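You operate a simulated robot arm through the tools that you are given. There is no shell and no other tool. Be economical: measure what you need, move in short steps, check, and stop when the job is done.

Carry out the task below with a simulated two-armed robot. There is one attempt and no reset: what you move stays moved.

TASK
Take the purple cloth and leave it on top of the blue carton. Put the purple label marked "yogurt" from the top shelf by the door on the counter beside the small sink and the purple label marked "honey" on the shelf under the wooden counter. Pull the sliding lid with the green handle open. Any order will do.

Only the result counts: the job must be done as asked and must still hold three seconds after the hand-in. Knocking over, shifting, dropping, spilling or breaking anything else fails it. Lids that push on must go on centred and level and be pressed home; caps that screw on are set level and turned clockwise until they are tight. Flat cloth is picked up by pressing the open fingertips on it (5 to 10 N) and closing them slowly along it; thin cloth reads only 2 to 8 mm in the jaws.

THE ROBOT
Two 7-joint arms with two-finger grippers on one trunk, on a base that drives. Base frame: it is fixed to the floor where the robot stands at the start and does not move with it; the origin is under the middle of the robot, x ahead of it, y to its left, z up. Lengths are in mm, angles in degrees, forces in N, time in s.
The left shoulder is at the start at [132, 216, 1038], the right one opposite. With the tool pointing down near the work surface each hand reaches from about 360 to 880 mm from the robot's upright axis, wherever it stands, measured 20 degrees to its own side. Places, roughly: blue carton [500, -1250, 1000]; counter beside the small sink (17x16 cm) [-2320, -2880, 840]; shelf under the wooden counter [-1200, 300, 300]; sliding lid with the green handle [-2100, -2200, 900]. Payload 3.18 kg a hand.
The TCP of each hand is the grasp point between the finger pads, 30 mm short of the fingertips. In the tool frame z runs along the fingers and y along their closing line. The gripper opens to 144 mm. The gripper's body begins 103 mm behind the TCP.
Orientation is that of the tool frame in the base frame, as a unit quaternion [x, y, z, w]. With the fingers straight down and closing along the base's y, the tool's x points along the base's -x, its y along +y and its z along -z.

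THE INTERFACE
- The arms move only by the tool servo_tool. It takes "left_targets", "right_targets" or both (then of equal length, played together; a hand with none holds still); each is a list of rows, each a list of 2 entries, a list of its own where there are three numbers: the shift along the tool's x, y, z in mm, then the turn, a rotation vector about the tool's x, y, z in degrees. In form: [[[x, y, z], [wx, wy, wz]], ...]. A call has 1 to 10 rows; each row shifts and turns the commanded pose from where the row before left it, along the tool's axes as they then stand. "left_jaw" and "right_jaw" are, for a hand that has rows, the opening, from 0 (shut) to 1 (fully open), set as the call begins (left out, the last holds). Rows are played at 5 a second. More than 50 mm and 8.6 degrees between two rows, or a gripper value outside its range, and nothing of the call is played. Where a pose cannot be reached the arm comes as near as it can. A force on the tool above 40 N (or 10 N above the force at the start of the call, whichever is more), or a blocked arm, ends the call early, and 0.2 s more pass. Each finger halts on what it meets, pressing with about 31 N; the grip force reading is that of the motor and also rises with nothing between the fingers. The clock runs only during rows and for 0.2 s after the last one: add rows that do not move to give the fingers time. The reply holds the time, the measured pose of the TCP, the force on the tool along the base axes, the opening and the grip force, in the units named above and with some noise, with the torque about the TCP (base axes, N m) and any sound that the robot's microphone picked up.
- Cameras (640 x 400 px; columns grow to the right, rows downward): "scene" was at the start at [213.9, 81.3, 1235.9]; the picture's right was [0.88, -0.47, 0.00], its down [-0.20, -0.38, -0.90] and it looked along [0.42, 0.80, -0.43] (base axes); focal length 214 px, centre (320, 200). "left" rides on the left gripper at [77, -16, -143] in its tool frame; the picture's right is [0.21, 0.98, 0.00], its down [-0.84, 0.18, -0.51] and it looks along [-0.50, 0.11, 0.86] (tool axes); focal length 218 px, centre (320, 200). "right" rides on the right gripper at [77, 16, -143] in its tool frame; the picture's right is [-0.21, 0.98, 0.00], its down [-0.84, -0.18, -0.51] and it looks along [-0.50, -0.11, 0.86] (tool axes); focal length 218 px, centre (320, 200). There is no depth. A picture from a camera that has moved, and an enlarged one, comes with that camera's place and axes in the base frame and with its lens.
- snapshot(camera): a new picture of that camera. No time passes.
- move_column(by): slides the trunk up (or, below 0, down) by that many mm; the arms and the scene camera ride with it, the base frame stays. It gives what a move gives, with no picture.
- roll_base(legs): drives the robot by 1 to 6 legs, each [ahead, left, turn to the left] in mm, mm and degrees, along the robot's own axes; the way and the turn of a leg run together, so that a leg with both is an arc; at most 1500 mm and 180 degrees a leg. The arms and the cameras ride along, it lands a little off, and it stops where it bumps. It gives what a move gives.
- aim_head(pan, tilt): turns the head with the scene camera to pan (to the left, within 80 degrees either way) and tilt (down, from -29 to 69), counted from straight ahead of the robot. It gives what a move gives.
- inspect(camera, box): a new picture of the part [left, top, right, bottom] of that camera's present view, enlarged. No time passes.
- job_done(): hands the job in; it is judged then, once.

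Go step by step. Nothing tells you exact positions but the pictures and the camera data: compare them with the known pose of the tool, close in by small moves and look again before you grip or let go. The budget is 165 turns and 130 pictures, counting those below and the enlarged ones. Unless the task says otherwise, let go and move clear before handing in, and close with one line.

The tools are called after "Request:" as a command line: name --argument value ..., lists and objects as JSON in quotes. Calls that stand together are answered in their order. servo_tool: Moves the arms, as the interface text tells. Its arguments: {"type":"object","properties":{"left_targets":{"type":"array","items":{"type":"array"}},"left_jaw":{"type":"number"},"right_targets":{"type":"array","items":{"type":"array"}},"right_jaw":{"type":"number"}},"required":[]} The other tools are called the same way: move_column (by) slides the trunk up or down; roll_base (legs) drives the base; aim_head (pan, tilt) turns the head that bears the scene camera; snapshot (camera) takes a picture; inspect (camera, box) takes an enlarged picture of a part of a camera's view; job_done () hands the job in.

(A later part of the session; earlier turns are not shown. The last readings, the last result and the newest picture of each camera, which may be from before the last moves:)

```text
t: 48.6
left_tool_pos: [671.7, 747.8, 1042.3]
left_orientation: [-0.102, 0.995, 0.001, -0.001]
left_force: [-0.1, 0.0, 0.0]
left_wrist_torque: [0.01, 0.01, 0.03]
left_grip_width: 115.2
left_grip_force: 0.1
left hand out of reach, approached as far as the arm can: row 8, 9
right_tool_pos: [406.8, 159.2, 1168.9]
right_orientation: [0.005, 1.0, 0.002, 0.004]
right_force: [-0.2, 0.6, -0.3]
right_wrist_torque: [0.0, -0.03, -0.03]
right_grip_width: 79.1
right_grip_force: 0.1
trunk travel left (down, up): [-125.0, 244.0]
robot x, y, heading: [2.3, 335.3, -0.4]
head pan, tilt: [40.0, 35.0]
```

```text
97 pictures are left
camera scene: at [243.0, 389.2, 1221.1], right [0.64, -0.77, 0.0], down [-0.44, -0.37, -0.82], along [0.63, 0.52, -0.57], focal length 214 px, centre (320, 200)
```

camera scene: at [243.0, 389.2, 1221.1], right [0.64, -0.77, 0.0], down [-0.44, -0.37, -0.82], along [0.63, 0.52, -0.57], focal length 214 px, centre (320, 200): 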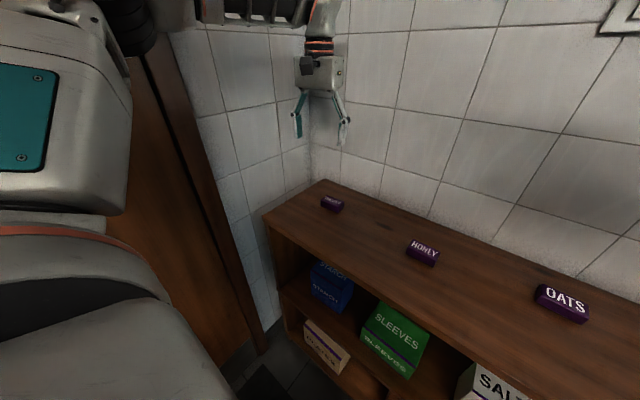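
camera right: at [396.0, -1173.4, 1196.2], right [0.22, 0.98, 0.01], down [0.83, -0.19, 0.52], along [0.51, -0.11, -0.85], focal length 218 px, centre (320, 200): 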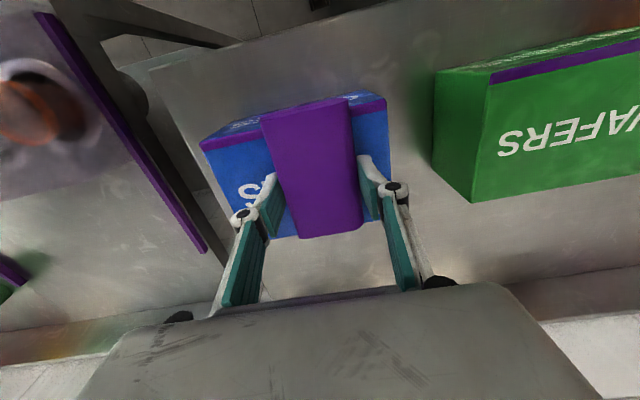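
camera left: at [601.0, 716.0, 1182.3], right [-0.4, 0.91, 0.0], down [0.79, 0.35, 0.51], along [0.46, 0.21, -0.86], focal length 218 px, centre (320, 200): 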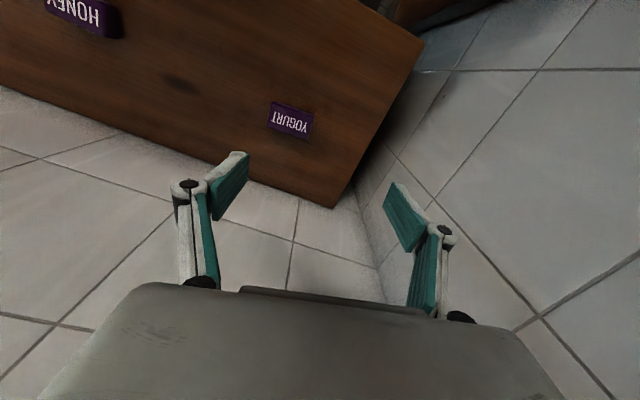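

Yogurt at about [671,699], ~9° off. Shift over it and descend to a low hover.

Request:
servo_tool --left_targets '[[[5, -24, 30], [0, 0, 0]], [[5, -24, 30], [0, 0, 0]], [[0, 0, 35], [0, 0, 0]], [[0, 0, 25], [0, 0, 0]], [[0, 0, 0], [0, 0, 0]]]' --left_jaw 0.75

Request:
snapshot --camera "left"

Request:
inspect --camera "scene" --box '[260, 110, 420, 230]'

```text
t: 50.0
left_tool_pos: [662.8, 661.0, 974.2]
left_orientation: [-0.044, 0.999, 0.029, -0.007]
left_force: [0.6, 0.0, -0.4]
left_wrist_torque: [-0.04, 0.02, -0.05]
left_grip_width: 108.0
left_grip_force: 0.0
left hand out of reach, approached as far as the arm can: row 1, 2
right_tool_pos: [389.5, 114.2, 1169.6]
right_orientation: [0.01, 1.0, 0.013, 0.01]
right_force: [-0.5, -1.0, 0.2]
right_wrist_torque: [0.06, 0.01, 0.01]
right_grip_width: 79.1
right_grip_force: 0.0
trunk travel left (down, up): [-125.0, 244.0]
robot x, y, heading: [1.7, 318.8, -1.2]
head pan, tilt: [40.0, 35.0]
stopped in row 5 (left hand): the arm was blocked; the commanded pose is now the measured one
```

```text
96 pictures are left
camera left: at [591.0, 630.8, 1114.9], right [-0.29, 0.95, 0.06], down [0.83, 0.22, 0.51], along [0.47, 0.2, -0.86], focal length 218 px, centre (320, 200)
```

left: 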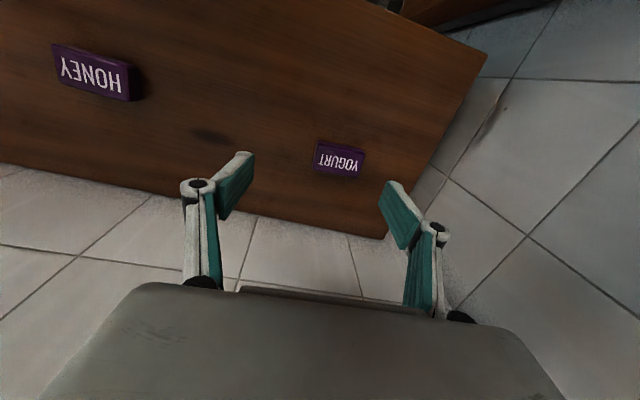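

```text
3.33 times, centred on (340, 170) of scene
camera zoom: at [228.6, 344.4, 1224.8], right [0.63, -0.78, -0.01], down [-0.43, -0.34, -0.83], along [0.64, 0.53, -0.55], focal length 715 px, centre (253, 300)
```

zoom: 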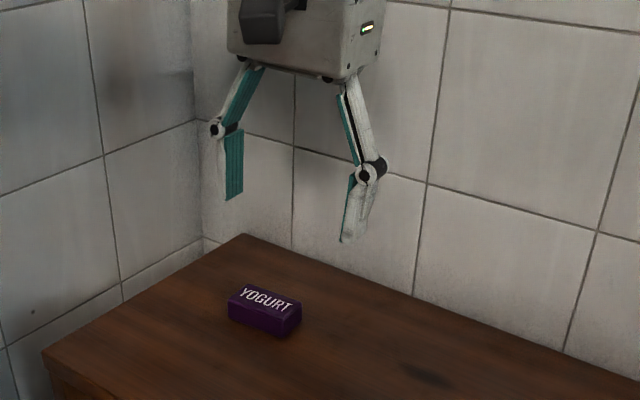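

The arm got blocked — most likely its elbow against the door wall, and it pushed the base. I'll drive the base right to make room and check settling.

Request:
roll_base --legs '[[0, -60, 0]]'

Request:
servo_tool --left_targets '[[[0, 0, 0], [0, 0, 0]], [[0, 0, 0], [0, 0, 0]]]'

Request:
aim_head --pan 70 --tilt 10

Request:
snapshot --camera "scene"

Request:
snapshot --camera "left"

```text
t: 51.2
left_tool_pos: [672.0, 635.2, 951.9]
left_orientation: [-0.05, 0.998, 0.016, -0.02]
left_force: [0.2, 0.4, 0.6]
left_wrist_torque: [0.07, 0.0, 0.0]
left_grip_width: 108.0
left_grip_force: 0.2
right_tool_pos: [406.0, 84.9, 1169.0]
right_orientation: [0.009, 1.0, 0.002, 0.003]
right_force: [-0.1, -1.0, -0.4]
right_wrist_torque: [0.04, 0.02, 0.03]
right_grip_width: 79.4
right_grip_force: 0.0
trunk travel left (down, up): [-125.0, 244.0]
robot x, y, heading: [3.6, 265.8, -1.0]
head pan, tilt: [40.0, 35.0]
```

```text
t: 51.8
left_tool_pos: [671.1, 635.4, 951.9]
left_orientation: [-0.05, 0.998, 0.016, -0.02]
left_force: [0.0, 0.0, -0.1]
left_wrist_torque: [-0.01, 0.0, -0.01]
left_grip_width: 108.2
left_grip_force: 0.0
right_tool_pos: [406.1, 87.0, 1169.1]
right_orientation: [0.009, 1.0, 0.002, 0.004]
right_force: [0.0, 0.7, 0.2]
right_wrist_torque: [-0.03, -0.01, -0.03]
right_grip_width: 79.3
right_grip_force: 0.0
trunk travel left (down, up): [-125.0, 244.0]
robot x, y, heading: [2.7, 263.6, -0.7]
head pan, tilt: [40.0, 35.0]
```

```text
t: 52.7
left_tool_pos: [671.5, 635.5, 951.6]
left_orientation: [-0.05, 0.998, 0.017, -0.02]
left_force: [0.2, -0.2, -0.3]
left_wrist_torque: [-0.01, 0.02, 0.01]
left_grip_width: 107.8
left_grip_force: 0.1
right_tool_pos: [406.2, 86.7, 1168.8]
right_orientation: [0.008, 1.0, 0.002, 0.003]
right_force: [-0.1, 0.1, 0.3]
right_wrist_torque: [0.03, -0.02, -0.03]
right_grip_width: 79.1
right_grip_force: 0.1
trunk travel left (down, up): [-125.0, 244.0]
robot x, y, heading: [7.0, 263.0, -1.0]
head pan, tilt: [70.0, 10.0]
```

```text
94 pictures are left
camera scene: at [208.1, 347.9, 1261.4], right [0.93, -0.36, 0.0], down [-0.06, -0.16, -0.98], along [0.35, 0.92, -0.17], focal length 214 px, centre (320, 200)
```

scene: 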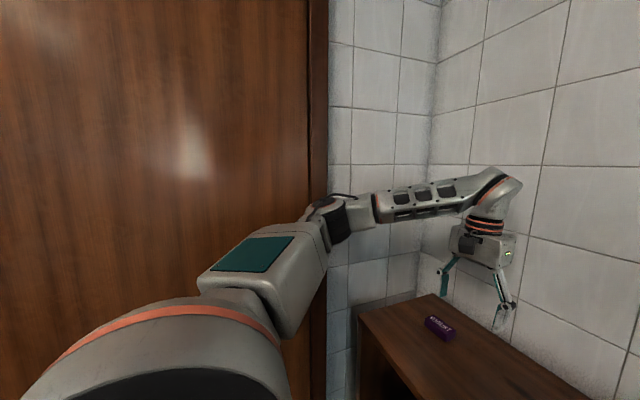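

```text
93 pictures are left
camera left: at [603.2, 606.8, 1095.0], right [-0.3, 0.95, 0.04], down [0.84, 0.25, 0.48], along [0.45, 0.18, -0.88], focal length 218 px, centre (320, 200)
```

left: 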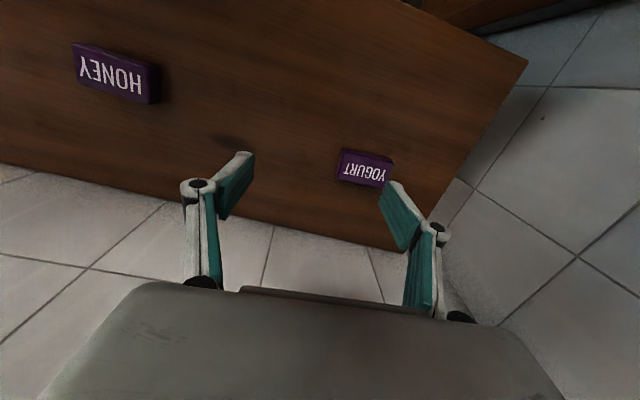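

The elbow is now clear. Level the tool and shift 61 mm left over the yogurt label in gentle steps.

Request:
servo_tool --left_targets '[[[0, 0, 0], [2.1, -2.2, 0]], [[-2, 20, 0], [0, 0, 0]], [[-2, 20, 0], [0, 0, 0]], [[-2, 20, 0], [0, 0, 0]], [[0, 0, 30], [0, 0, 0]], [[0, 0, 0], [0, 0, 0]]]'

Request:
snapshot --camera "left"

Request:
snapshot --camera "scene"

```text
t: 54.1
left_tool_pos: [669.1, 686.8, 927.6]
left_orientation: [-0.05, 0.999, 0.003, 0.004]
left_force: [0.4, -1.3, -0.5]
left_wrist_torque: [0.02, 0.02, 0.02]
left_grip_width: 107.9
left_grip_force: 0.1
right_tool_pos: [401.9, 78.0, 1170.7]
right_orientation: [0.009, 1.0, 0.005, 0.006]
right_force: [0.0, -0.5, -0.1]
right_wrist_torque: [-0.01, 0.03, -0.01]
right_grip_width: 79.4
right_grip_force: 0.0
trunk travel left (down, up): [-125.0, 244.0]
robot x, y, heading: [3.3, 263.1, -0.6]
head pan, tilt: [70.0, 10.0]
```

```text
92 pictures are left
camera left: at [593.2, 663.5, 1069.1], right [-0.3, 0.95, 0.0], down [0.82, 0.26, 0.52], along [0.49, 0.16, -0.86], focal length 218 px, centre (320, 200)
```

left: 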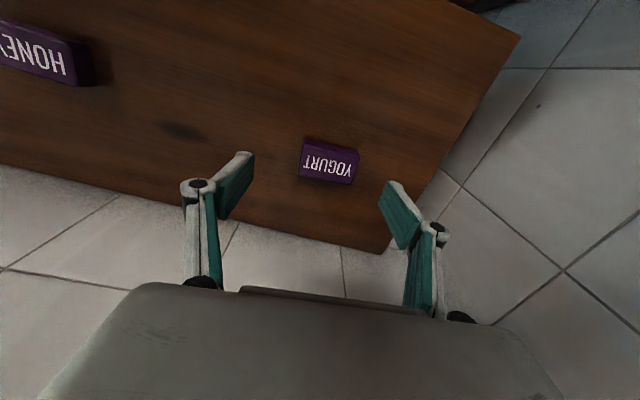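

```text
91 pictures are left
camera scene: at [203.5, 339.0, 1263.5], right [0.94, -0.35, 0.0], down [-0.06, -0.15, -0.99], along [0.35, 0.92, -0.17], focal length 214 px, centre (320, 200)
```

scene: 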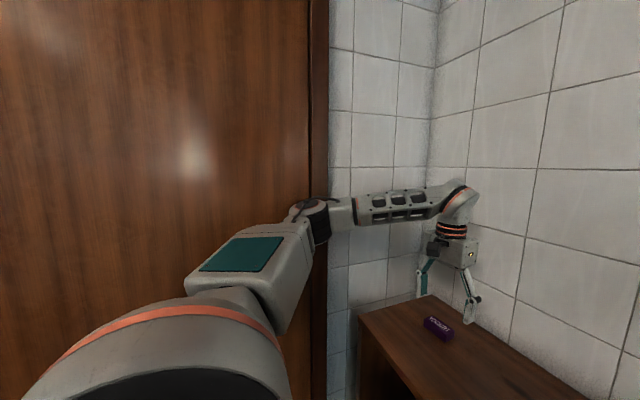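

The elbow still grazes the wall, nudging the base. I'll drive 70 mm right and stretch the arm further instead.

Request:
servo_tool --left_targets '[[[2, -20, -20], [0, 0, 0]], [[0, 0, 0], [0, 0, 0]]]'

Request:
roll_base --legs '[[0, -70, 0]]'

Request:
servo_tool --left_targets '[[[-2, 20, 0], [0, 0, 0]], [[-3, 30, 0], [0, 0, 0]], [[-3, 30, 0], [0, 0, 0]], [[0, 0, 0], [0, 0, 0]]]'

Request:
snapshot --camera "left"

Request:
snapshot --camera "scene"

```text
t: 54.7
left_tool_pos: [672.5, 676.7, 940.8]
left_orientation: [-0.049, 0.999, -0.001, 0.001]
left_force: [-0.5, -0.5, 0.2]
left_wrist_torque: [0.06, 0.03, -0.04]
left_grip_width: 107.9
left_grip_force: 0.1
right_tool_pos: [407.5, 86.8, 1166.9]
right_orientation: [0.009, 1.0, 0.001, 0.003]
right_force: [0.1, -0.2, 0.1]
right_wrist_torque: [0.01, -0.06, -0.02]
right_grip_width: 79.5
right_grip_force: 0.1
trunk travel left (down, up): [-125.0, 244.0]
robot x, y, heading: [3.8, 264.9, -0.8]
head pan, tilt: [70.0, 10.0]
```

```text
t: 56.0
left_tool_pos: [672.0, 605.0, 941.6]
left_orientation: [-0.05, 0.999, -0.001, 0.001]
left_force: [0.7, 0.0, 0.0]
left_wrist_torque: [0.02, -0.02, -0.01]
left_grip_width: 108.1
left_grip_force: 0.0
right_tool_pos: [406.2, 15.4, 1169.1]
right_orientation: [0.008, 1.0, 0.002, 0.004]
right_force: [-0.7, -0.7, -1.0]
right_wrist_torque: [0.07, 0.0, -0.02]
right_grip_width: 79.2
right_grip_force: 0.1
trunk travel left (down, up): [-125.0, 244.0]
robot x, y, heading: [5.0, 193.0, -0.8]
head pan, tilt: [70.0, 10.0]
```

```text
t: 57.0
left_tool_pos: [673.2, 684.6, 941.6]
left_orientation: [-0.049, 0.999, -0.001, 0.001]
left_force: [0.3, 0.4, 0.3]
left_wrist_torque: [-0.01, -0.03, 0.0]
left_grip_width: 108.1
left_grip_force: 0.0
right_tool_pos: [405.7, 15.6, 1168.9]
right_orientation: [0.009, 1.0, 0.002, 0.004]
right_force: [-0.4, -0.4, 0.3]
right_wrist_torque: [-0.03, -0.01, 0.01]
right_grip_width: 79.3
right_grip_force: 0.1
trunk travel left (down, up): [-125.0, 244.0]
robot x, y, heading: [-0.0, 190.8, -0.8]
head pan, tilt: [70.0, 10.0]
```

```text
90 pictures are left
camera left: at [597.3, 661.6, 1082.0], right [-0.31, 0.95, 0.0], down [0.82, 0.26, 0.51], along [0.48, 0.15, -0.86], focal length 218 px, centre (320, 200)
```

left: 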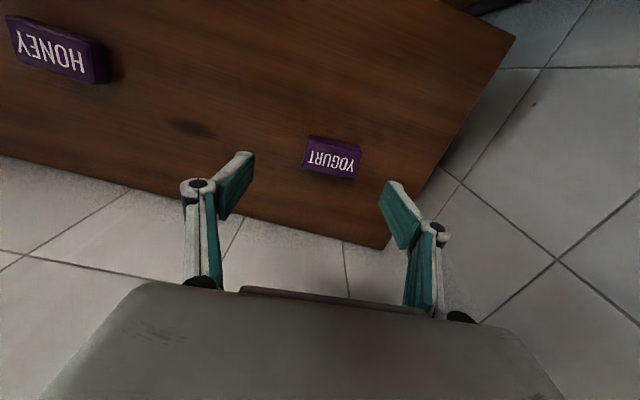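

```text
89 pictures are left
camera scene: at [207.4, 277.4, 1261.3], right [0.93, -0.35, 0.0], down [-0.06, -0.16, -0.98], along [0.35, 0.92, -0.17], focal length 214 px, centre (320, 200)
```

scene: 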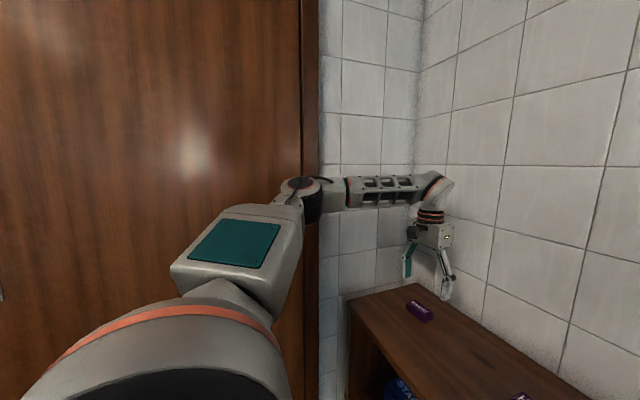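

Now unobstructed. Shift 13 mm left and descend to near label height.

Request:
servo_tool --left_targets '[[[-1, 13, 0], [0, 0, 0]], [[0, 0, 30], [0, 0, 0]], [[0, 0, 25], [0, 0, 0]], [[0, 0, 15], [0, 0, 0]], [[0, 0, 0], [0, 0, 0]]]'

Request:
snapshot --camera "left"

Request:
inspect --camera "scene" --box '[360, 190, 500, 350]'

```text
t: 58.2
left_tool_pos: [671.9, 698.8, 871.4]
left_orientation: [-0.05, 0.999, 0.0, 0.001]
left_force: [-0.1, 0.1, -0.1]
left_wrist_torque: [0.02, 0.0, 0.0]
left_grip_width: 108.1
left_grip_force: 0.0
right_tool_pos: [404.7, 15.7, 1169.5]
right_orientation: [0.009, 1.0, 0.001, 0.003]
right_force: [-0.1, 1.2, -0.4]
right_wrist_torque: [0.01, -0.01, -0.02]
right_grip_width: 79.4
right_grip_force: 0.1
trunk travel left (down, up): [-125.0, 244.0]
robot x, y, heading: [5.2, 193.5, -0.9]
head pan, tilt: [70.0, 10.0]
```

```text
88 pictures are left
camera left: at [597.7, 674.7, 1012.1], right [-0.31, 0.95, 0.0], down [0.82, 0.26, 0.51], along [0.48, 0.15, -0.86], focal length 218 px, centre (320, 200)
```

left: 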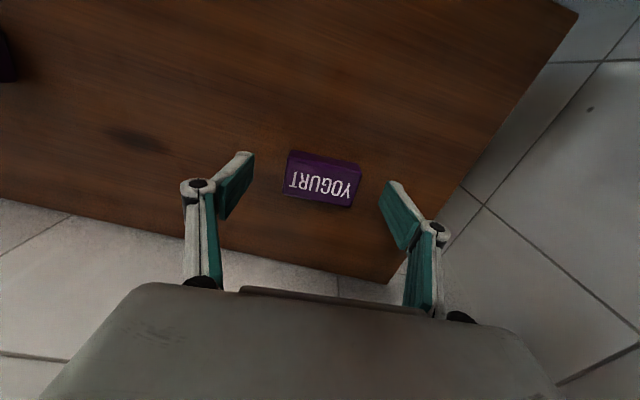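

```text
2.50 times, centred on (430, 270) of scene
camera zoom: at [207.0, 277.6, 1261.5], right [0.93, -0.35, 0.0], down [-0.06, -0.16, -0.98], along [0.35, 0.92, -0.17], focal length 536 px, centre (45, 25)
```

zoom: 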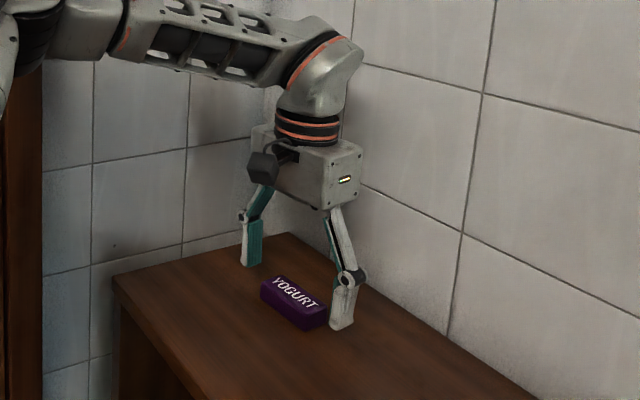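

Tips about 10 mm above the board. Lower a bit more and check contact force.

Request:
servo_tool --left_targets '[[[-3, 1, 4], [0, 0, 0]], [[0, 0, 4], [0, 0, 0]], [[0, 0, 0], [0, 0, 0]]]'

Request:
inspect --camera "scene" --box '[380, 240, 480, 340]'

```text
t: 59.0
left_tool_pos: [674.2, 699.8, 862.8]
left_orientation: [-0.05, 0.999, -0.001, 0.0]
left_force: [0.3, -0.4, -0.1]
left_wrist_torque: [0.02, -0.02, -0.01]
left_grip_width: 107.9
left_grip_force: 0.1
right_tool_pos: [405.3, 16.4, 1168.8]
right_orientation: [0.008, 1.0, 0.002, 0.003]
right_force: [0.5, 0.3, -0.6]
right_wrist_torque: [0.02, -0.03, 0.01]
right_grip_width: 79.3
right_grip_force: 0.0
trunk travel left (down, up): [-125.0, 244.0]
robot x, y, heading: [5.9, 190.4, -0.5]
head pan, tilt: [70.0, 10.0]
```

```text
4.00 times, centred on (430, 290) of scene
camera zoom: at [207.1, 277.6, 1261.4], right [0.93, -0.35, 0.0], down [-0.06, -0.16, -0.98], along [0.35, 0.92, -0.17], focal length 858 px, centre (-120, -160)
```

zoom: 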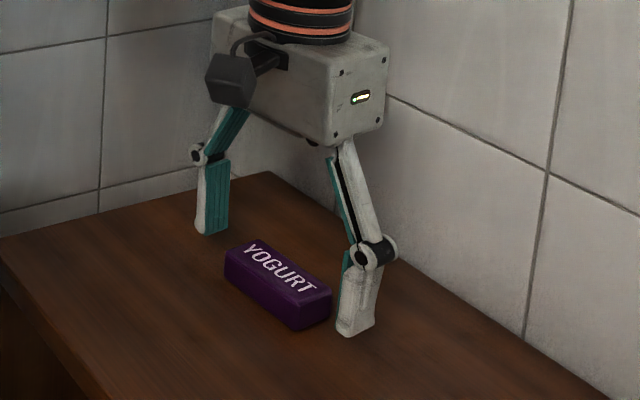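

Request:
inspect --camera "left" --box '[170, 120, 470, 300]'

```text
2.13 times, centred on (320, 210) of left
camera zoom: at [600.9, 675.6, 1004.1], right [-0.31, 0.95, 0.0], down [0.82, 0.26, 0.51], along [0.48, 0.15, -0.86], focal length 466 px, centre (320, 179)
```

zoom: 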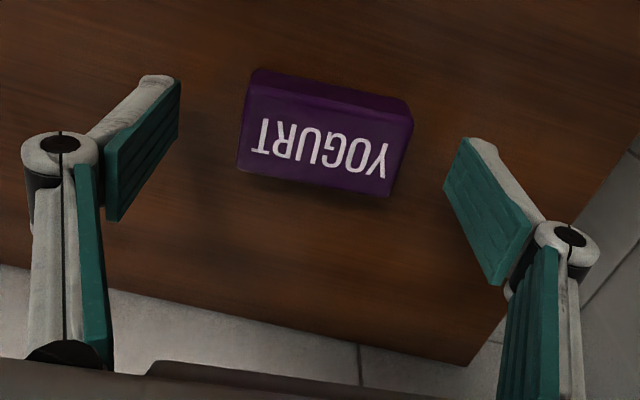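

Projecting the tips shows the closing line runs through the label. Close gently.

Request:
servo_tool --left_targets '[[[0, 0, 0], [0, 0, 0]], [[0, 0, 0], [0, 0, 0]], [[0, 0, 0], [0, 0, 0]], [[0, 0, 0], [0, 0, 0]]]' --left_jaw 0.3

Request:
inspect --camera "left" --box '[170, 120, 470, 300]'

```text
t: 60.0
left_tool_pos: [674.9, 699.6, 863.5]
left_orientation: [-0.05, 0.999, -0.001, 0.001]
left_force: [-0.5, -0.2, 2.5]
left_wrist_torque: [-0.01, 0.01, 0.01]
left_grip_width: 64.9
left_grip_force: 31.3
right_tool_pos: [406.1, 15.4, 1171.0]
right_orientation: [0.008, 1.0, 0.002, 0.005]
right_force: [-0.3, 0.2, 0.0]
right_wrist_torque: [0.0, -0.03, 0.04]
right_grip_width: 79.3
right_grip_force: 0.0
trunk travel left (down, up): [-125.0, 244.0]
robot x, y, heading: [1.8, 192.7, -0.6]
head pan, tilt: [70.0, 10.0]
```

```text
2.13 times, centred on (320, 210) of left
camera zoom: at [600.8, 675.5, 1004.3], right [-0.31, 0.95, 0.0], down [0.82, 0.26, 0.51], along [0.49, 0.15, -0.86], focal length 466 px, centre (320, 179)
```

zoom: 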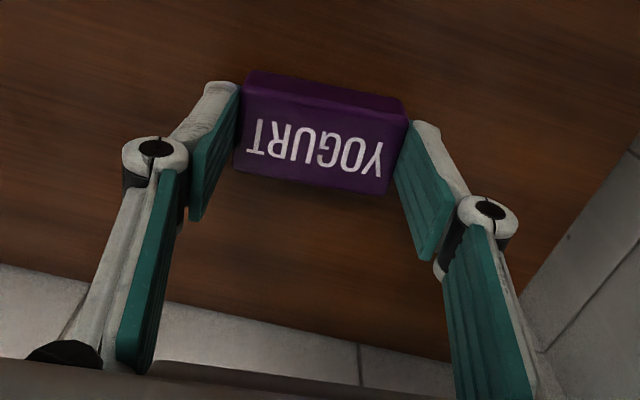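

Yogurt is gripped (65 mm). Lift, drive right away from the door, then tuck the left arm.

Request:
servo_tool --left_targets '[[[0, 0, -30], [0, 0, 0]], [[0, 0, -40], [0, 0, 0]], [[0, 0, -40], [0, 0, 0]], [[0, 0, 0], [0, 0, 0]]]'

Request:
roll_base --legs '[[0, -150, 0]]'

Request:
servo_tool --left_targets '[[[40, 5, -20], [0, 0, 0]], [[40, 5, -20], [0, 0, 0]], [[40, 0, -20], [0, 0, 0]], [[40, 0, -20], [0, 0, 0]], [[40, 0, -20], [0, 0, 0]], [[40, 0, -20], [0, 0, 0]], [[30, 0, -20], [0, 0, 0]], [[0, 0, 0], [0, 0, 0]]]'

Request:
aim_head --pan 30 --tilt 35

Request:
snapshot --camera "scene"

```text
t: 61.0
left_tool_pos: [674.0, 700.0, 972.2]
left_orientation: [-0.05, 0.999, -0.002, 0.0]
left_force: [-0.1, 0.2, -0.1]
left_wrist_torque: [0.0, 0.0, 0.0]
left_grip_width: 64.5
left_grip_force: 30.7
right_tool_pos: [406.7, 15.0, 1168.3]
right_orientation: [0.009, 1.0, 0.001, 0.004]
right_force: [0.4, -0.1, 0.1]
right_wrist_torque: [-0.01, 0.01, 0.02]
right_grip_width: 79.5
right_grip_force: 0.1
trunk travel left (down, up): [-125.0, 244.0]
robot x, y, heading: [1.7, 195.3, -1.0]
head pan, tilt: [70.0, 10.0]
```

```text
t: 63.0
left_tool_pos: [672.9, 547.7, 972.8]
left_orientation: [-0.05, 0.999, -0.001, 0.001]
left_force: [0.2, -0.3, -1.1]
left_wrist_torque: [0.01, 0.03, 0.01]
left_grip_width: 64.9
left_grip_force: 30.8
right_tool_pos: [402.8, -138.0, 1168.3]
right_orientation: [0.009, 1.0, 0.002, 0.003]
right_force: [-0.2, -0.5, 0.0]
right_wrist_torque: [0.01, -0.01, -0.01]
right_grip_width: 79.2
right_grip_force: 0.1
trunk travel left (down, up): [-125.0, 244.0]
robot x, y, heading: [-0.2, 37.8, -0.6]
head pan, tilt: [70.0, 10.0]
```

```text
t: 64.8
left_tool_pos: [401.0, 530.4, 1111.2]
left_orientation: [-0.05, 0.999, -0.002, 0.0]
left_force: [-0.2, 0.9, -0.8]
left_wrist_torque: [-0.02, 0.02, 0.0]
left_grip_width: 65.1
left_grip_force: 30.9
right_tool_pos: [404.4, -137.2, 1168.7]
right_orientation: [0.009, 1.0, 0.002, 0.003]
right_force: [0.9, -0.7, 0.0]
right_wrist_torque: [0.0, 0.03, 0.0]
right_grip_width: 79.3
right_grip_force: 0.2
trunk travel left (down, up): [-125.0, 244.0]
robot x, y, heading: [1.2, 38.5, -0.9]
head pan, tilt: [70.0, 10.0]
```

```text
t: 65.9
left_tool_pos: [401.5, 529.9, 1112.2]
left_orientation: [-0.05, 0.999, -0.001, 0.0]
left_force: [0.1, 0.7, -0.4]
left_wrist_torque: [0.02, -0.03, -0.01]
left_grip_width: 65.2
left_grip_force: 31.6
right_tool_pos: [403.9, -137.0, 1168.7]
right_orientation: [0.01, 1.0, 0.001, 0.003]
right_force: [0.1, -0.3, 0.0]
right_wrist_torque: [-0.01, -0.02, 0.0]
right_grip_width: 79.1
right_grip_force: 0.0
trunk travel left (down, up): [-125.0, 244.0]
robot x, y, heading: [-0.6, 40.3, -0.8]
head pan, tilt: [30.0, 35.0]
```

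```text
83 pictures are left
camera scene: at [248.8, 81.3, 1221.3], right [0.49, -0.87, 0.0], down [-0.5, -0.28, -0.82], along [0.72, 0.4, -0.57], focal length 214 px, centre (320, 200)
```

scene: 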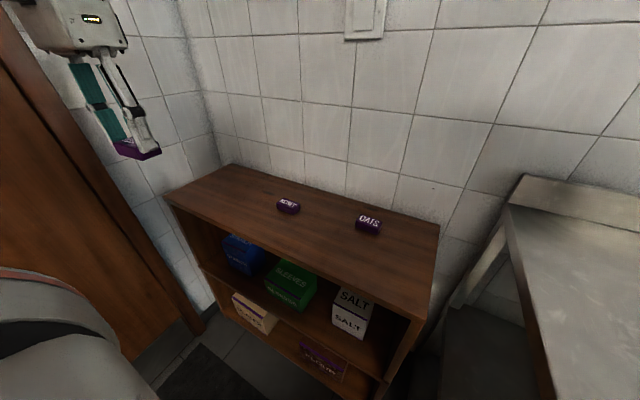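

Next: honey with the right hand, using a 45° forward-tilted tool (useful for the under-counter shelf). Drive left 180 mm, then go forward/down and start tilting.

Request:
roll_base --legs '[[0, 180, 0]]'

Request:
servo_tool --right_targets '[[[-30, 0, 35], [0, 0, 0]], [[-30, 0, 35], [0, 0, 0]], [[-30, 0, 35], [0, 0, 0]], [[-30, 0, 35], [0, 0, 0]], [[0, 30, 0], [0, -7.5, 0]], [[0, 30, 0], [0, -7.5, 0]], [[0, 30, 0], [0, -7.5, 0]], [[0, 30, 0], [0, -7.5, 0]], [[0, 30, 0], [0, -7.5, 0]], [[0, 30, 0], [0, -7.5, 0]]]' --right_jaw 0.72

Request:
snapshot --camera "scene"

Request:
snapshot --camera "right"

```text
t: 68.1
left_tool_pos: [402.2, 709.0, 1112.6]
left_orientation: [-0.052, 0.999, -0.002, 0.001]
left_force: [0.0, -0.5, 0.1]
left_wrist_torque: [0.01, 0.02, 0.01]
left_grip_width: 64.8
left_grip_force: 31.3
right_tool_pos: [406.3, 42.5, 1168.2]
right_orientation: [0.007, 1.0, 0.002, 0.003]
right_force: [0.2, -0.1, -0.6]
right_wrist_torque: [-0.06, 0.04, 0.03]
right_grip_width: 79.1
right_grip_force: 0.1
trunk travel left (down, up): [-125.0, 244.0]
robot x, y, heading: [4.0, 217.5, -0.9]
head pan, tilt: [30.0, 35.0]
```

```text
t: 70.3
left_tool_pos: [401.7, 710.0, 1111.7]
left_orientation: [-0.051, 0.999, -0.002, 0.001]
left_force: [-1.0, -0.5, -1.0]
left_wrist_torque: [-0.02, -0.01, 0.01]
left_grip_width: 64.6
left_grip_force: 31.3
right_tool_pos: [529.0, 219.6, 1031.4]
right_orientation: [0.008, 0.922, -0.001, 0.387]
right_force: [-0.4, -0.5, 0.1]
right_wrist_torque: [0.0, -0.01, -0.05]
right_grip_width: 103.9
right_grip_force: 0.0
trunk travel left (down, up): [-125.0, 244.0]
robot x, y, heading: [4.4, 218.1, -0.6]
head pan, tilt: [30.0, 35.0]
```

```text
82 pictures are left
camera scene: at [250.3, 260.5, 1221.5], right [0.49, -0.87, 0.0], down [-0.5, -0.28, -0.82], along [0.71, 0.4, -0.57], focal length 214 px, centre (320, 200)
```

scene: 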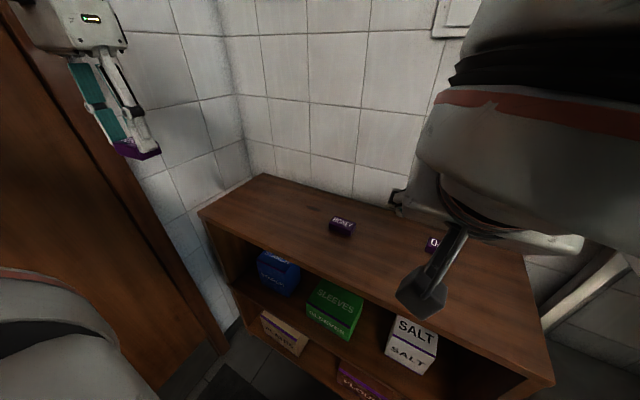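

```text
81 pictures are left
camera right: at [373.1, 239.2, 1077.8], right [0.16, 0.98, 0.15], down [0.22, -0.19, 0.96], along [0.96, -0.12, -0.25], focal length 218 px, centre (320, 200)
```

right: 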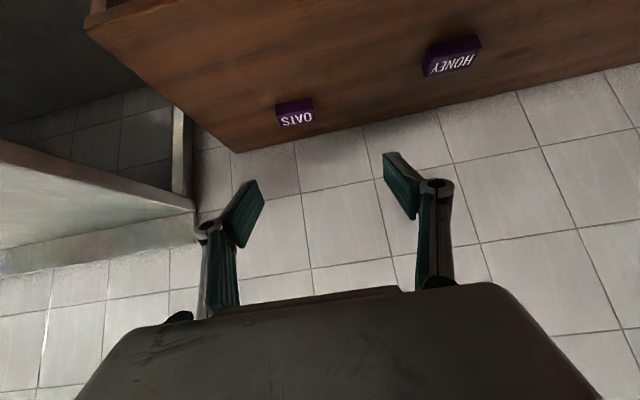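

Honey at about [643,418,~838]. Move the tilted right hand to a hover just short of and above it.

Request:
servo_tool --right_targets '[[[6, 39, 26], [0, 0, 0]], [[6, 39, 26], [0, 0, 0]], [[6, 40, 26], [0, 0, 0]], [[6, 40, 26], [0, 0, 0]], [[6, 40, 26], [0, 0, 0]], [[0, 0, 0], [0, 0, 0]]]'

Request:
snapshot --camera "right"

Request:
snapshot --camera "scene"

```text
t: 71.4
left_tool_pos: [402.8, 707.8, 1113.2]
left_orientation: [-0.052, 0.999, -0.001, 0.0]
left_force: [-0.3, 0.0, -0.8]
left_wrist_torque: [-0.01, 0.03, -0.02]
left_grip_width: 64.8
left_grip_force: 31.3
right_tool_pos: [619.5, 391.1, 1033.0]
right_orientation: [0.078, 0.92, 0.106, 0.369]
right_force: [-1.1, -0.3, -0.2]
right_wrist_torque: [-0.03, 0.0, -0.03]
right_grip_width: 103.5
right_grip_force: 0.1
trunk travel left (down, up): [-125.0, 244.0]
robot x, y, heading: [2.2, 222.4, -0.6]
head pan, tilt: [30.0, 35.0]
stopped in row 5 (right hand): the arm was blocked; the commanded pose is now the measured one
```

```text
80 pictures are left
camera right: at [466.8, 403.9, 1086.6], right [0.21, 0.9, 0.39], down [0.24, -0.43, 0.87], along [0.95, -0.09, -0.31], focal length 218 px, centre (320, 200)
```

right: 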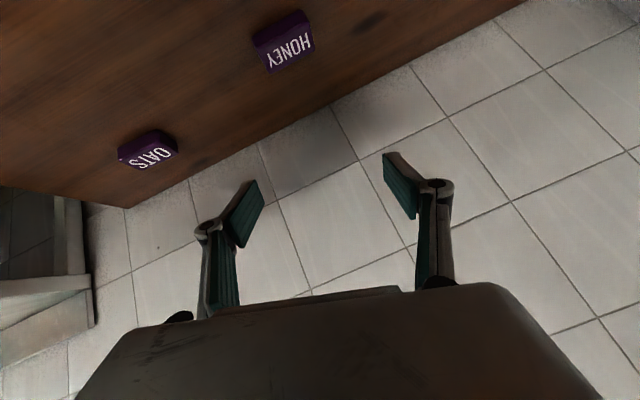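

```text
79 pictures are left
camera scene: at [251.4, 259.3, 1221.1], right [0.49, -0.87, 0.0], down [-0.5, -0.28, -0.82], along [0.71, 0.4, -0.57], focal length 214 px, centre (320, 200)
```

scene: 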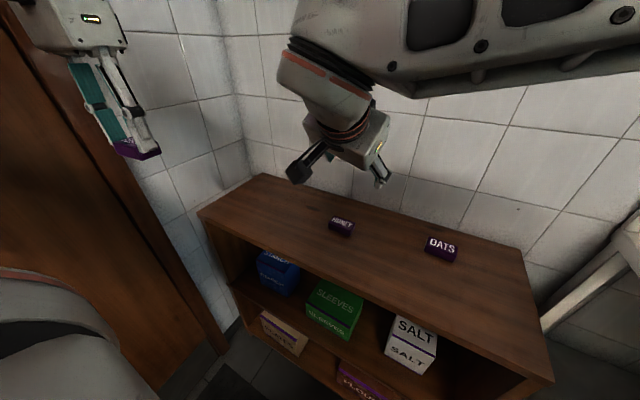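

The right arm can't reach across cleanly. I'll back it off and untwist, bring the left hand in a little, then re-position the robot turned ~40° left so honey is right ahead of the right arm.

Request:
servo_tool --right_targets '[[[-4, -35, -26], [0, 0, 0]], [[-4, -35, -26], [0, 0, 0]], [[-4, -35, -26], [0, 0, 0]], [[-4, -35, -26], [0, 0, 0]], [[-4, -35, -26], [0, 0, 0]], [[0, 0, 0], [4, -1, -6]], [[0, 0, 0], [4, -1, -6]], [[0, -40, 0], [0, 0, 0]], [[0, -40, 0], [0, 0, 0]], [[0, 0, 0], [0, 0, 0]]]'

Request:
roll_base --legs '[[0, -180, 0]]'

Request:
servo_tool --left_targets '[[[0, -30, 0], [0, 0, 0]], [[0, -30, 0], [0, 0, 0]], [[0, -30, 0], [0, 0, 0]], [[0, 0, 0], [0, 0, 0]]]'

Request:
aim_head --pan 0 --tilt 60

Request:
snapshot --camera "scene"

```text
t: 73.6
left_tool_pos: [401.9, 707.9, 1112.9]
left_orientation: [-0.051, 0.999, -0.001, 0.002]
left_force: [-0.2, 0.6, -0.9]
left_wrist_torque: [-0.06, -0.04, -0.01]
left_grip_width: 64.8
left_grip_force: 31.2
right_tool_pos: [527.2, 123.0, 1094.2]
right_orientation: [0.004, 0.92, -0.002, 0.392]
right_force: [0.6, -0.3, -0.2]
right_wrist_torque: [-0.04, -0.01, -0.02]
right_grip_width: 103.6
right_grip_force: 0.1
trunk travel left (down, up): [-125.0, 244.0]
robot x, y, heading: [4.0, 216.9, -0.6]
head pan, tilt: [30.0, 35.0]
```

```text
t: 75.8
left_tool_pos: [400.7, 530.2, 1113.2]
left_orientation: [-0.051, 0.999, -0.001, 0.001]
left_force: [-0.8, 0.7, -0.2]
left_wrist_torque: [0.01, 0.01, 0.01]
left_grip_width: 65.0
left_grip_force: 31.1
right_tool_pos: [526.8, -56.7, 1090.0]
right_orientation: [0.007, 0.922, -0.004, 0.388]
right_force: [-0.7, 0.6, 0.0]
right_wrist_torque: [0.02, -0.02, 0.03]
right_grip_width: 104.0
right_grip_force: 0.0
trunk travel left (down, up): [-125.0, 244.0]
robot x, y, heading: [2.1, 42.4, -0.5]
head pan, tilt: [30.0, 35.0]
```

```text
t: 76.8
left_tool_pos: [410.8, 440.3, 1113.0]
left_orientation: [-0.05, 0.999, 0.0, 0.001]
left_force: [0.2, -0.3, -1.8]
left_wrist_torque: [0.02, -0.02, -0.04]
left_grip_width: 64.7
left_grip_force: 30.8
right_tool_pos: [525.7, -57.0, 1091.5]
right_orientation: [0.006, 0.922, -0.003, 0.388]
right_force: [0.1, 0.2, 0.0]
right_wrist_torque: [-0.02, 0.0, 0.02]
right_grip_width: 103.6
right_grip_force: 0.1
trunk travel left (down, up): [-125.0, 244.0]
robot x, y, heading: [3.9, 41.5, -0.5]
head pan, tilt: [30.0, 35.0]
```

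```text
t: 77.8
left_tool_pos: [412.3, 441.0, 1112.8]
left_orientation: [-0.051, 0.999, -0.002, 0.0]
left_force: [0.8, 0.0, -0.8]
left_wrist_torque: [-0.03, 0.0, -0.04]
left_grip_width: 64.9
left_grip_force: 30.8
right_tool_pos: [528.7, -61.4, 1085.0]
right_orientation: [0.009, 0.924, -0.008, 0.383]
right_force: [-0.4, 0.1, -0.5]
right_wrist_torque: [-0.01, 0.02, 0.02]
right_grip_width: 103.9
right_grip_force: 0.0
trunk travel left (down, up): [-125.0, 244.0]
robot x, y, heading: [0.0, 42.0, -0.6]
head pan, tilt: [0.0, 60.0]
```

```text
78 pictures are left
camera scene: at [247.9, 68.5, 1207.0], right [0.38, -0.92, 0.0], down [-0.65, -0.27, -0.71], along [0.66, 0.27, -0.7], focal length 214 px, centre (320, 200)
```

scene: 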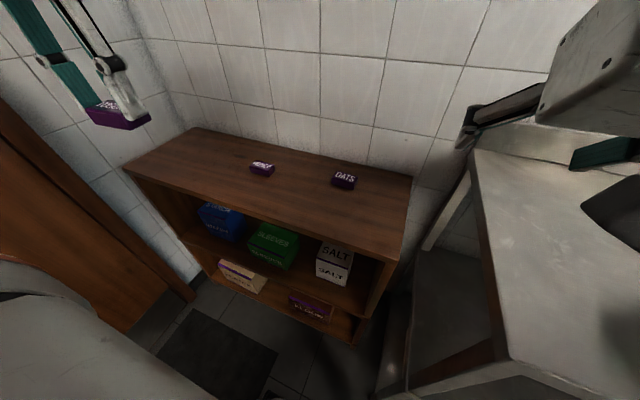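

The head is touching the right arm again. Return the head pan, and move the right hand further right before turning.

Request:
aim_head --pan 30 --tilt 40

Request:
servo_tool --right_targets '[[[0, -40, 0], [0, 0, 0]], [[0, -40, 0], [0, 0, 0]], [[0, -40, 0], [0, 0, 0]], [[0, 0, 0], [0, 0, 0]]]'

Request:
roll_base --legs '[[0, 0, 20], [60, 0, 20]]'

Request:
aim_head --pan 0 --tilt 40

Request:
snapshot --camera "scene"

```text
t: 78.7
left_tool_pos: [412.0, 440.2, 1112.2]
left_orientation: [-0.05, 0.999, -0.001, 0.001]
left_force: [-0.2, -0.8, 0.0]
left_wrist_torque: [0.01, 0.0, 0.01]
left_grip_width: 65.0
left_grip_force: 30.8
right_tool_pos: [526.4, -56.4, 1091.9]
right_orientation: [0.007, 0.921, -0.004, 0.389]
right_force: [0.1, 0.8, 0.1]
right_wrist_torque: [0.02, 0.01, 0.02]
right_grip_width: 103.8
right_grip_force: 0.0
trunk travel left (down, up): [-125.0, 244.0]
robot x, y, heading: [2.7, 42.5, -0.8]
head pan, tilt: [30.0, 40.0]
```

```text
t: 79.7
left_tool_pos: [411.6, 439.8, 1112.8]
left_orientation: [-0.051, 0.999, -0.001, 0.001]
left_force: [0.2, -0.6, -1.0]
left_wrist_torque: [-0.04, 0.0, 0.0]
left_grip_width: 64.8
left_grip_force: 30.9
right_tool_pos: [524.5, -175.3, 1090.2]
right_orientation: [0.005, 0.922, -0.004, 0.388]
right_force: [-0.4, 1.0, -0.2]
right_wrist_torque: [-0.02, -0.01, -0.01]
right_grip_width: 103.6
right_grip_force: 0.0
trunk travel left (down, up): [-125.0, 244.0]
robot x, y, heading: [-3.1, 35.7, -0.7]
head pan, tilt: [30.0, 40.0]
```

```text
t: 82.3
left_tool_pos: [103.4, 641.3, 1113.2]
left_orientation: [-0.395, 0.919, -0.001, 0.001]
left_force: [0.7, -0.9, -1.6]
left_wrist_torque: [-0.03, -0.02, 0.03]
left_grip_width: 64.8
left_grip_force: 31.0
right_tool_pos: [590.5, 246.0, 1091.4]
right_orientation: [-0.314, 0.866, 0.132, 0.365]
right_force: [-0.5, -0.3, -0.3]
right_wrist_torque: [0.02, -0.02, -0.01]
right_grip_width: 103.6
right_grip_force: 0.2
trunk travel left (down, up): [-125.0, 244.0]
robot x, y, heading: [57.1, 72.5, 40.0]
head pan, tilt: [30.0, 40.0]
```

```text
t: 83.3
left_tool_pos: [104.0, 640.1, 1113.6]
left_orientation: [-0.394, 0.919, 0.0, 0.002]
left_force: [-0.4, -0.1, 0.4]
left_wrist_torque: [0.0, 0.05, -0.01]
left_grip_width: 64.8
left_grip_force: 31.0
right_tool_pos: [592.0, 246.5, 1091.6]
right_orientation: [-0.314, 0.866, 0.132, 0.366]
right_force: [0.3, 0.0, -0.1]
right_wrist_torque: [0.01, 0.01, 0.0]
right_grip_width: 103.7
right_grip_force: 0.1
trunk travel left (down, up): [-125.0, 244.0]
robot x, y, heading: [56.0, 68.2, 40.3]
head pan, tilt: [0.0, 40.0]
```

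```text
77 pictures are left
camera scene: at [250.1, 233.6, 1213.7], right [0.64, -0.77, 0.0], down [-0.49, -0.41, -0.77], along [0.59, 0.49, -0.64], focal length 214 px, centre (320, 200)
```

scene: 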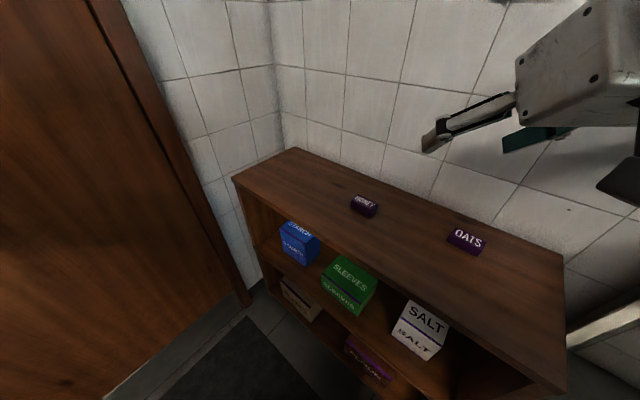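

Now honey is straight ahead-right of the robot. Yaw the right hand −36° to align with the label, then move to hover.

Request:
servo_tool --right_targets '[[[0, 0, 0], [5.1, 0, 5.1]], [[0, 0, 0], [5.1, 0, 5.1]], [[0, 0, 0], [5.1, 0, 5.1]], [[0, 0, 0], [5.1, 0, 5.1]], [[0, 0, 0], [5.1, 0, 5.1]], [[0, 0, 0], [0, 0, 0]]]'

Request:
servo_tool --right_targets '[[[20, 34, 26], [0, 0, 0]], [[20, 34, 26], [0, 0, 0]], [[20, 34, 26], [0, 0, 0]], [[20, 34, 26], [0, 0, 0]], [[20, 34, 26], [0, 0, 0]], [[0, 0, 0], [0, 0, 0]]]'

Request:
snapshot --camera "scene"

Request:
snapshot --camera "right"

```text
t: 84.7
left_tool_pos: [103.9, 641.1, 1113.5]
left_orientation: [-0.394, 0.919, 0.0, 0.001]
left_force: [0.8, 0.1, 0.2]
left_wrist_torque: [0.06, 0.0, 0.0]
left_grip_width: 65.0
left_grip_force: 31.3
right_tool_pos: [591.2, 247.8, 1091.3]
right_orientation: [-0.028, 0.921, 0.015, 0.387]
right_force: [0.6, -0.3, -0.9]
right_wrist_torque: [0.0, 0.01, 0.03]
right_grip_width: 103.9
right_grip_force: 0.0
trunk travel left (down, up): [-125.0, 244.0]
robot x, y, heading: [53.3, 70.2, 39.8]
head pan, tilt: [0.0, 40.0]
```

```text
t: 86.1
left_tool_pos: [102.9, 639.5, 1115.1]
left_orientation: [-0.394, 0.919, 0.0, 0.001]
left_force: [0.0, -0.3, 0.5]
left_wrist_torque: [0.01, 0.03, 0.0]
left_grip_width: 64.7
left_grip_force: 31.3
right_tool_pos: [602.0, 418.4, 932.1]
right_orientation: [-0.029, 0.921, 0.016, 0.388]
right_force: [-0.1, -0.2, 0.1]
right_wrist_torque: [0.02, 0.05, -0.01]
right_grip_width: 103.5
right_grip_force: 0.1
trunk travel left (down, up): [-125.0, 244.0]
robot x, y, heading: [52.8, 71.2, 39.8]
head pan, tilt: [0.0, 40.0]
```

```text
76 pictures are left
camera scene: at [249.9, 232.6, 1214.1], right [0.64, -0.77, 0.0], down [-0.49, -0.41, -0.77], along [0.59, 0.49, -0.64], focal length 214 px, centre (320, 200)
```

scene: 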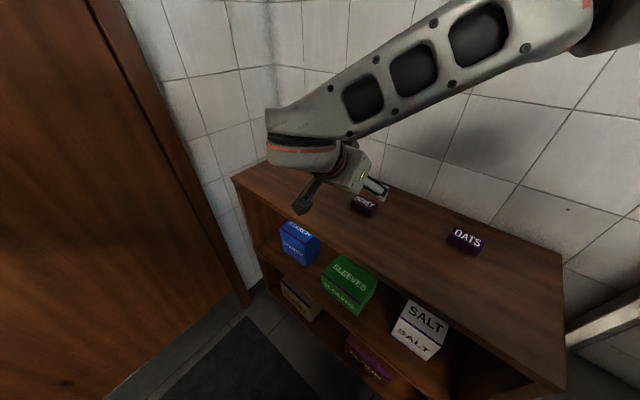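

```text
75 pictures are left
camera right: at [445.3, 424.4, 978.1], right [0.08, 0.98, 0.16], down [0.24, -0.17, 0.96], along [0.97, -0.04, -0.25], focal length 218 px, centre (320, 200)
```

right: 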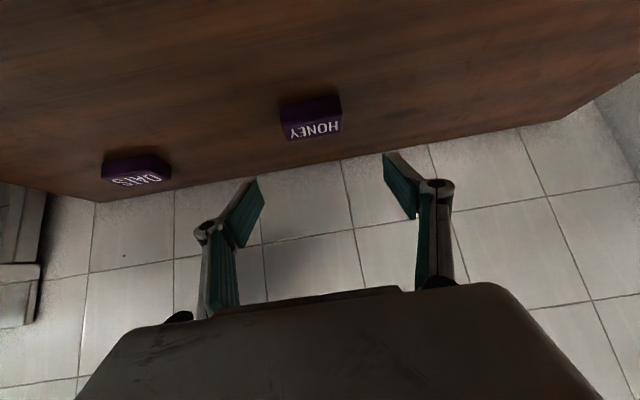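

Honey's centre is about [648,423]; fingers are well aligned. Descend most of the way along the tilt.

Request:
servo_tool --right_targets '[[[12, 3, 30], [0, 0, 0]], [[13, 0, 30], [0, 0, 0]], [[0, 0, 0], [0, 0, 0]]]'

Request:
snapshot --camera "right"

Request:
inspect --camera "scene" --box '[280, 130, 480, 260]'

```text
t: 86.9
left_tool_pos: [103.8, 639.2, 1115.0]
left_orientation: [-0.395, 0.919, 0.0, 0.002]
left_force: [-0.1, -0.4, 0.4]
left_wrist_torque: [0.0, 0.0, 0.0]
left_grip_width: 64.9
left_grip_force: 30.9
right_tool_pos: [627.5, 424.3, 871.4]
right_orientation: [-0.03, 0.921, 0.016, 0.388]
right_force: [-1.0, -0.1, -0.9]
right_wrist_torque: [0.0, 0.0, -0.01]
right_grip_width: 103.6
right_grip_force: 0.0
trunk travel left (down, up): [-125.0, 244.0]
robot x, y, heading: [55.6, 68.4, 40.0]
head pan, tilt: [0.0, 40.0]
```

```text
74 pictures are left
camera right: at [470.8, 430.1, 916.9], right [0.08, 0.98, 0.16], down [0.24, -0.17, 0.96], along [0.97, -0.04, -0.25], focal length 218 px, centre (320, 200)
```

right: 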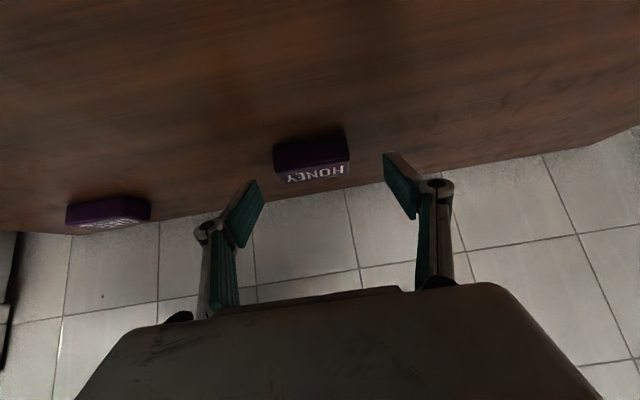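

```text
3.08 times, centred on (380, 195) of scene
camera zoom: at [249.8, 233.2, 1214.0], right [0.64, -0.77, 0.0], down [-0.49, -0.41, -0.77], along [0.59, 0.49, -0.64], focal length 660 px, centre (135, 215)
```

zoom: 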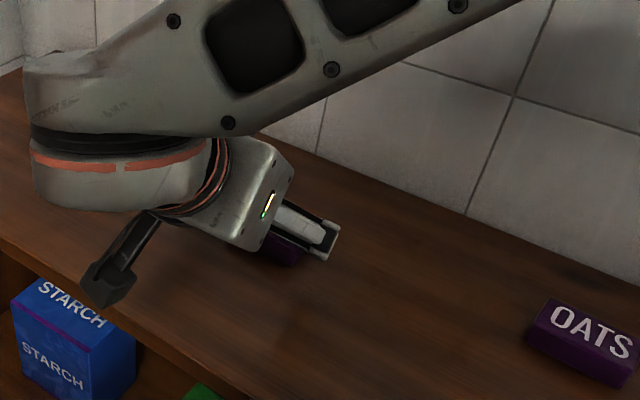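

Lower ~12 mm and shift 6 mm right, checking contact force.

Request:
servo_tool --right_targets '[[[5, -6, 3], [0, 0, 0]], [[5, 0, 4], [0, 0, 0]], [[0, 0, 0], [0, 0, 0]]]'

Request:
inspect --camera "right" --box '[170, 100, 470, 280]'

```text
t: 87.7
left_tool_pos: [104.7, 640.4, 1114.0]
left_orientation: [-0.395, 0.919, 0.0, 0.001]
left_force: [0.4, -0.9, 0.1]
left_wrist_torque: [0.0, -0.01, 0.03]
left_grip_width: 65.0
left_grip_force: 31.0
right_tool_pos: [626.4, 417.3, 857.6]
right_orientation: [-0.029, 0.921, 0.016, 0.387]
right_force: [0.0, 0.8, -0.3]
right_wrist_torque: [-0.01, -0.03, 0.02]
right_grip_width: 103.9
right_grip_force: 0.0
trunk travel left (down, up): [-125.0, 244.0]
robot x, y, heading: [49.5, 72.4, 39.7]
head pan, tilt: [0.0, 40.0]
```

```text
2.13 times, centred on (320, 190) of right
camera zoom: at [468.7, 423.5, 904.1], right [0.08, 0.98, 0.16], down [0.24, -0.17, 0.96], along [0.97, -0.04, -0.25], focal length 466 px, centre (320, 221)
```

zoom: 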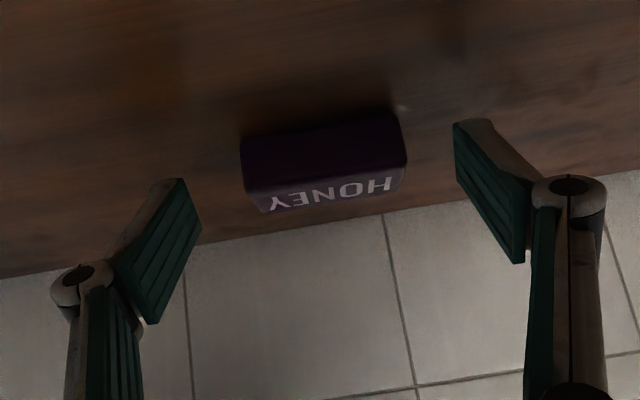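

The closing line passes through the label's middle. Close.

Request:
servo_tool --right_targets '[[[0, 0, 0], [0, 0, 0]], [[0, 0, 0], [0, 0, 0]], [[0, 0, 0], [0, 0, 0]], [[0, 0, 0], [0, 0, 0]]]' --right_jaw 0.3

Request:
servo_tool --right_targets '[[[-10, 0, -10], [0, 0, 0]], [[-20, 0, -20], [0, 0, 0]], [[-20, 0, -25], [0, 0, 0]], [[0, 0, 0], [0, 0, 0]]]'

Request:
inspect --camera "right" --box '[170, 100, 470, 280]'

```text
t: 88.7
left_tool_pos: [104.6, 639.7, 1114.7]
left_orientation: [-0.394, 0.919, 0.0, 0.001]
left_force: [-0.2, 0.1, -0.3]
left_wrist_torque: [0.01, 0.03, -0.04]
left_grip_width: 65.0
left_grip_force: 31.2
right_tool_pos: [624.8, 419.4, 858.0]
right_orientation: [-0.03, 0.922, 0.016, 0.387]
right_force: [0.0, -0.2, 1.6]
right_wrist_torque: [-0.08, -0.1, 0.01]
right_grip_width: 65.3
right_grip_force: 31.5
trunk travel left (down, up): [-125.0, 244.0]
robot x, y, heading: [54.1, 69.3, 40.0]
head pan, tilt: [0.0, 40.0]
```

```text
t: 89.7
left_tool_pos: [106.1, 639.9, 1113.7]
left_orientation: [-0.394, 0.919, -0.001, 0.0]
left_force: [-0.6, 0.5, -0.3]
left_wrist_torque: [-0.03, 0.0, 0.02]
left_grip_width: 64.8
left_grip_force: 30.4
right_tool_pos: [620.4, 417.4, 931.9]
right_orientation: [-0.03, 0.921, 0.016, 0.387]
right_force: [0.2, -0.8, -0.3]
right_wrist_torque: [-0.03, 0.01, 0.03]
right_grip_width: 65.5
right_grip_force: 31.3
trunk travel left (down, up): [-125.0, 244.0]
robot x, y, heading: [54.6, 66.3, 39.9]
head pan, tilt: [0.0, 40.0]
```

```text
2.13 times, centred on (320, 190) of right
camera zoom: at [464.0, 422.9, 977.3], right [0.08, 0.98, 0.15], down [0.24, -0.17, 0.96], along [0.97, -0.04, -0.25], focal length 466 px, centre (320, 221)
```

zoom: 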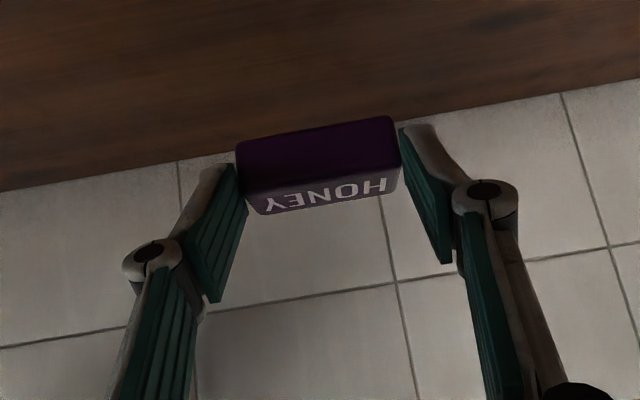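

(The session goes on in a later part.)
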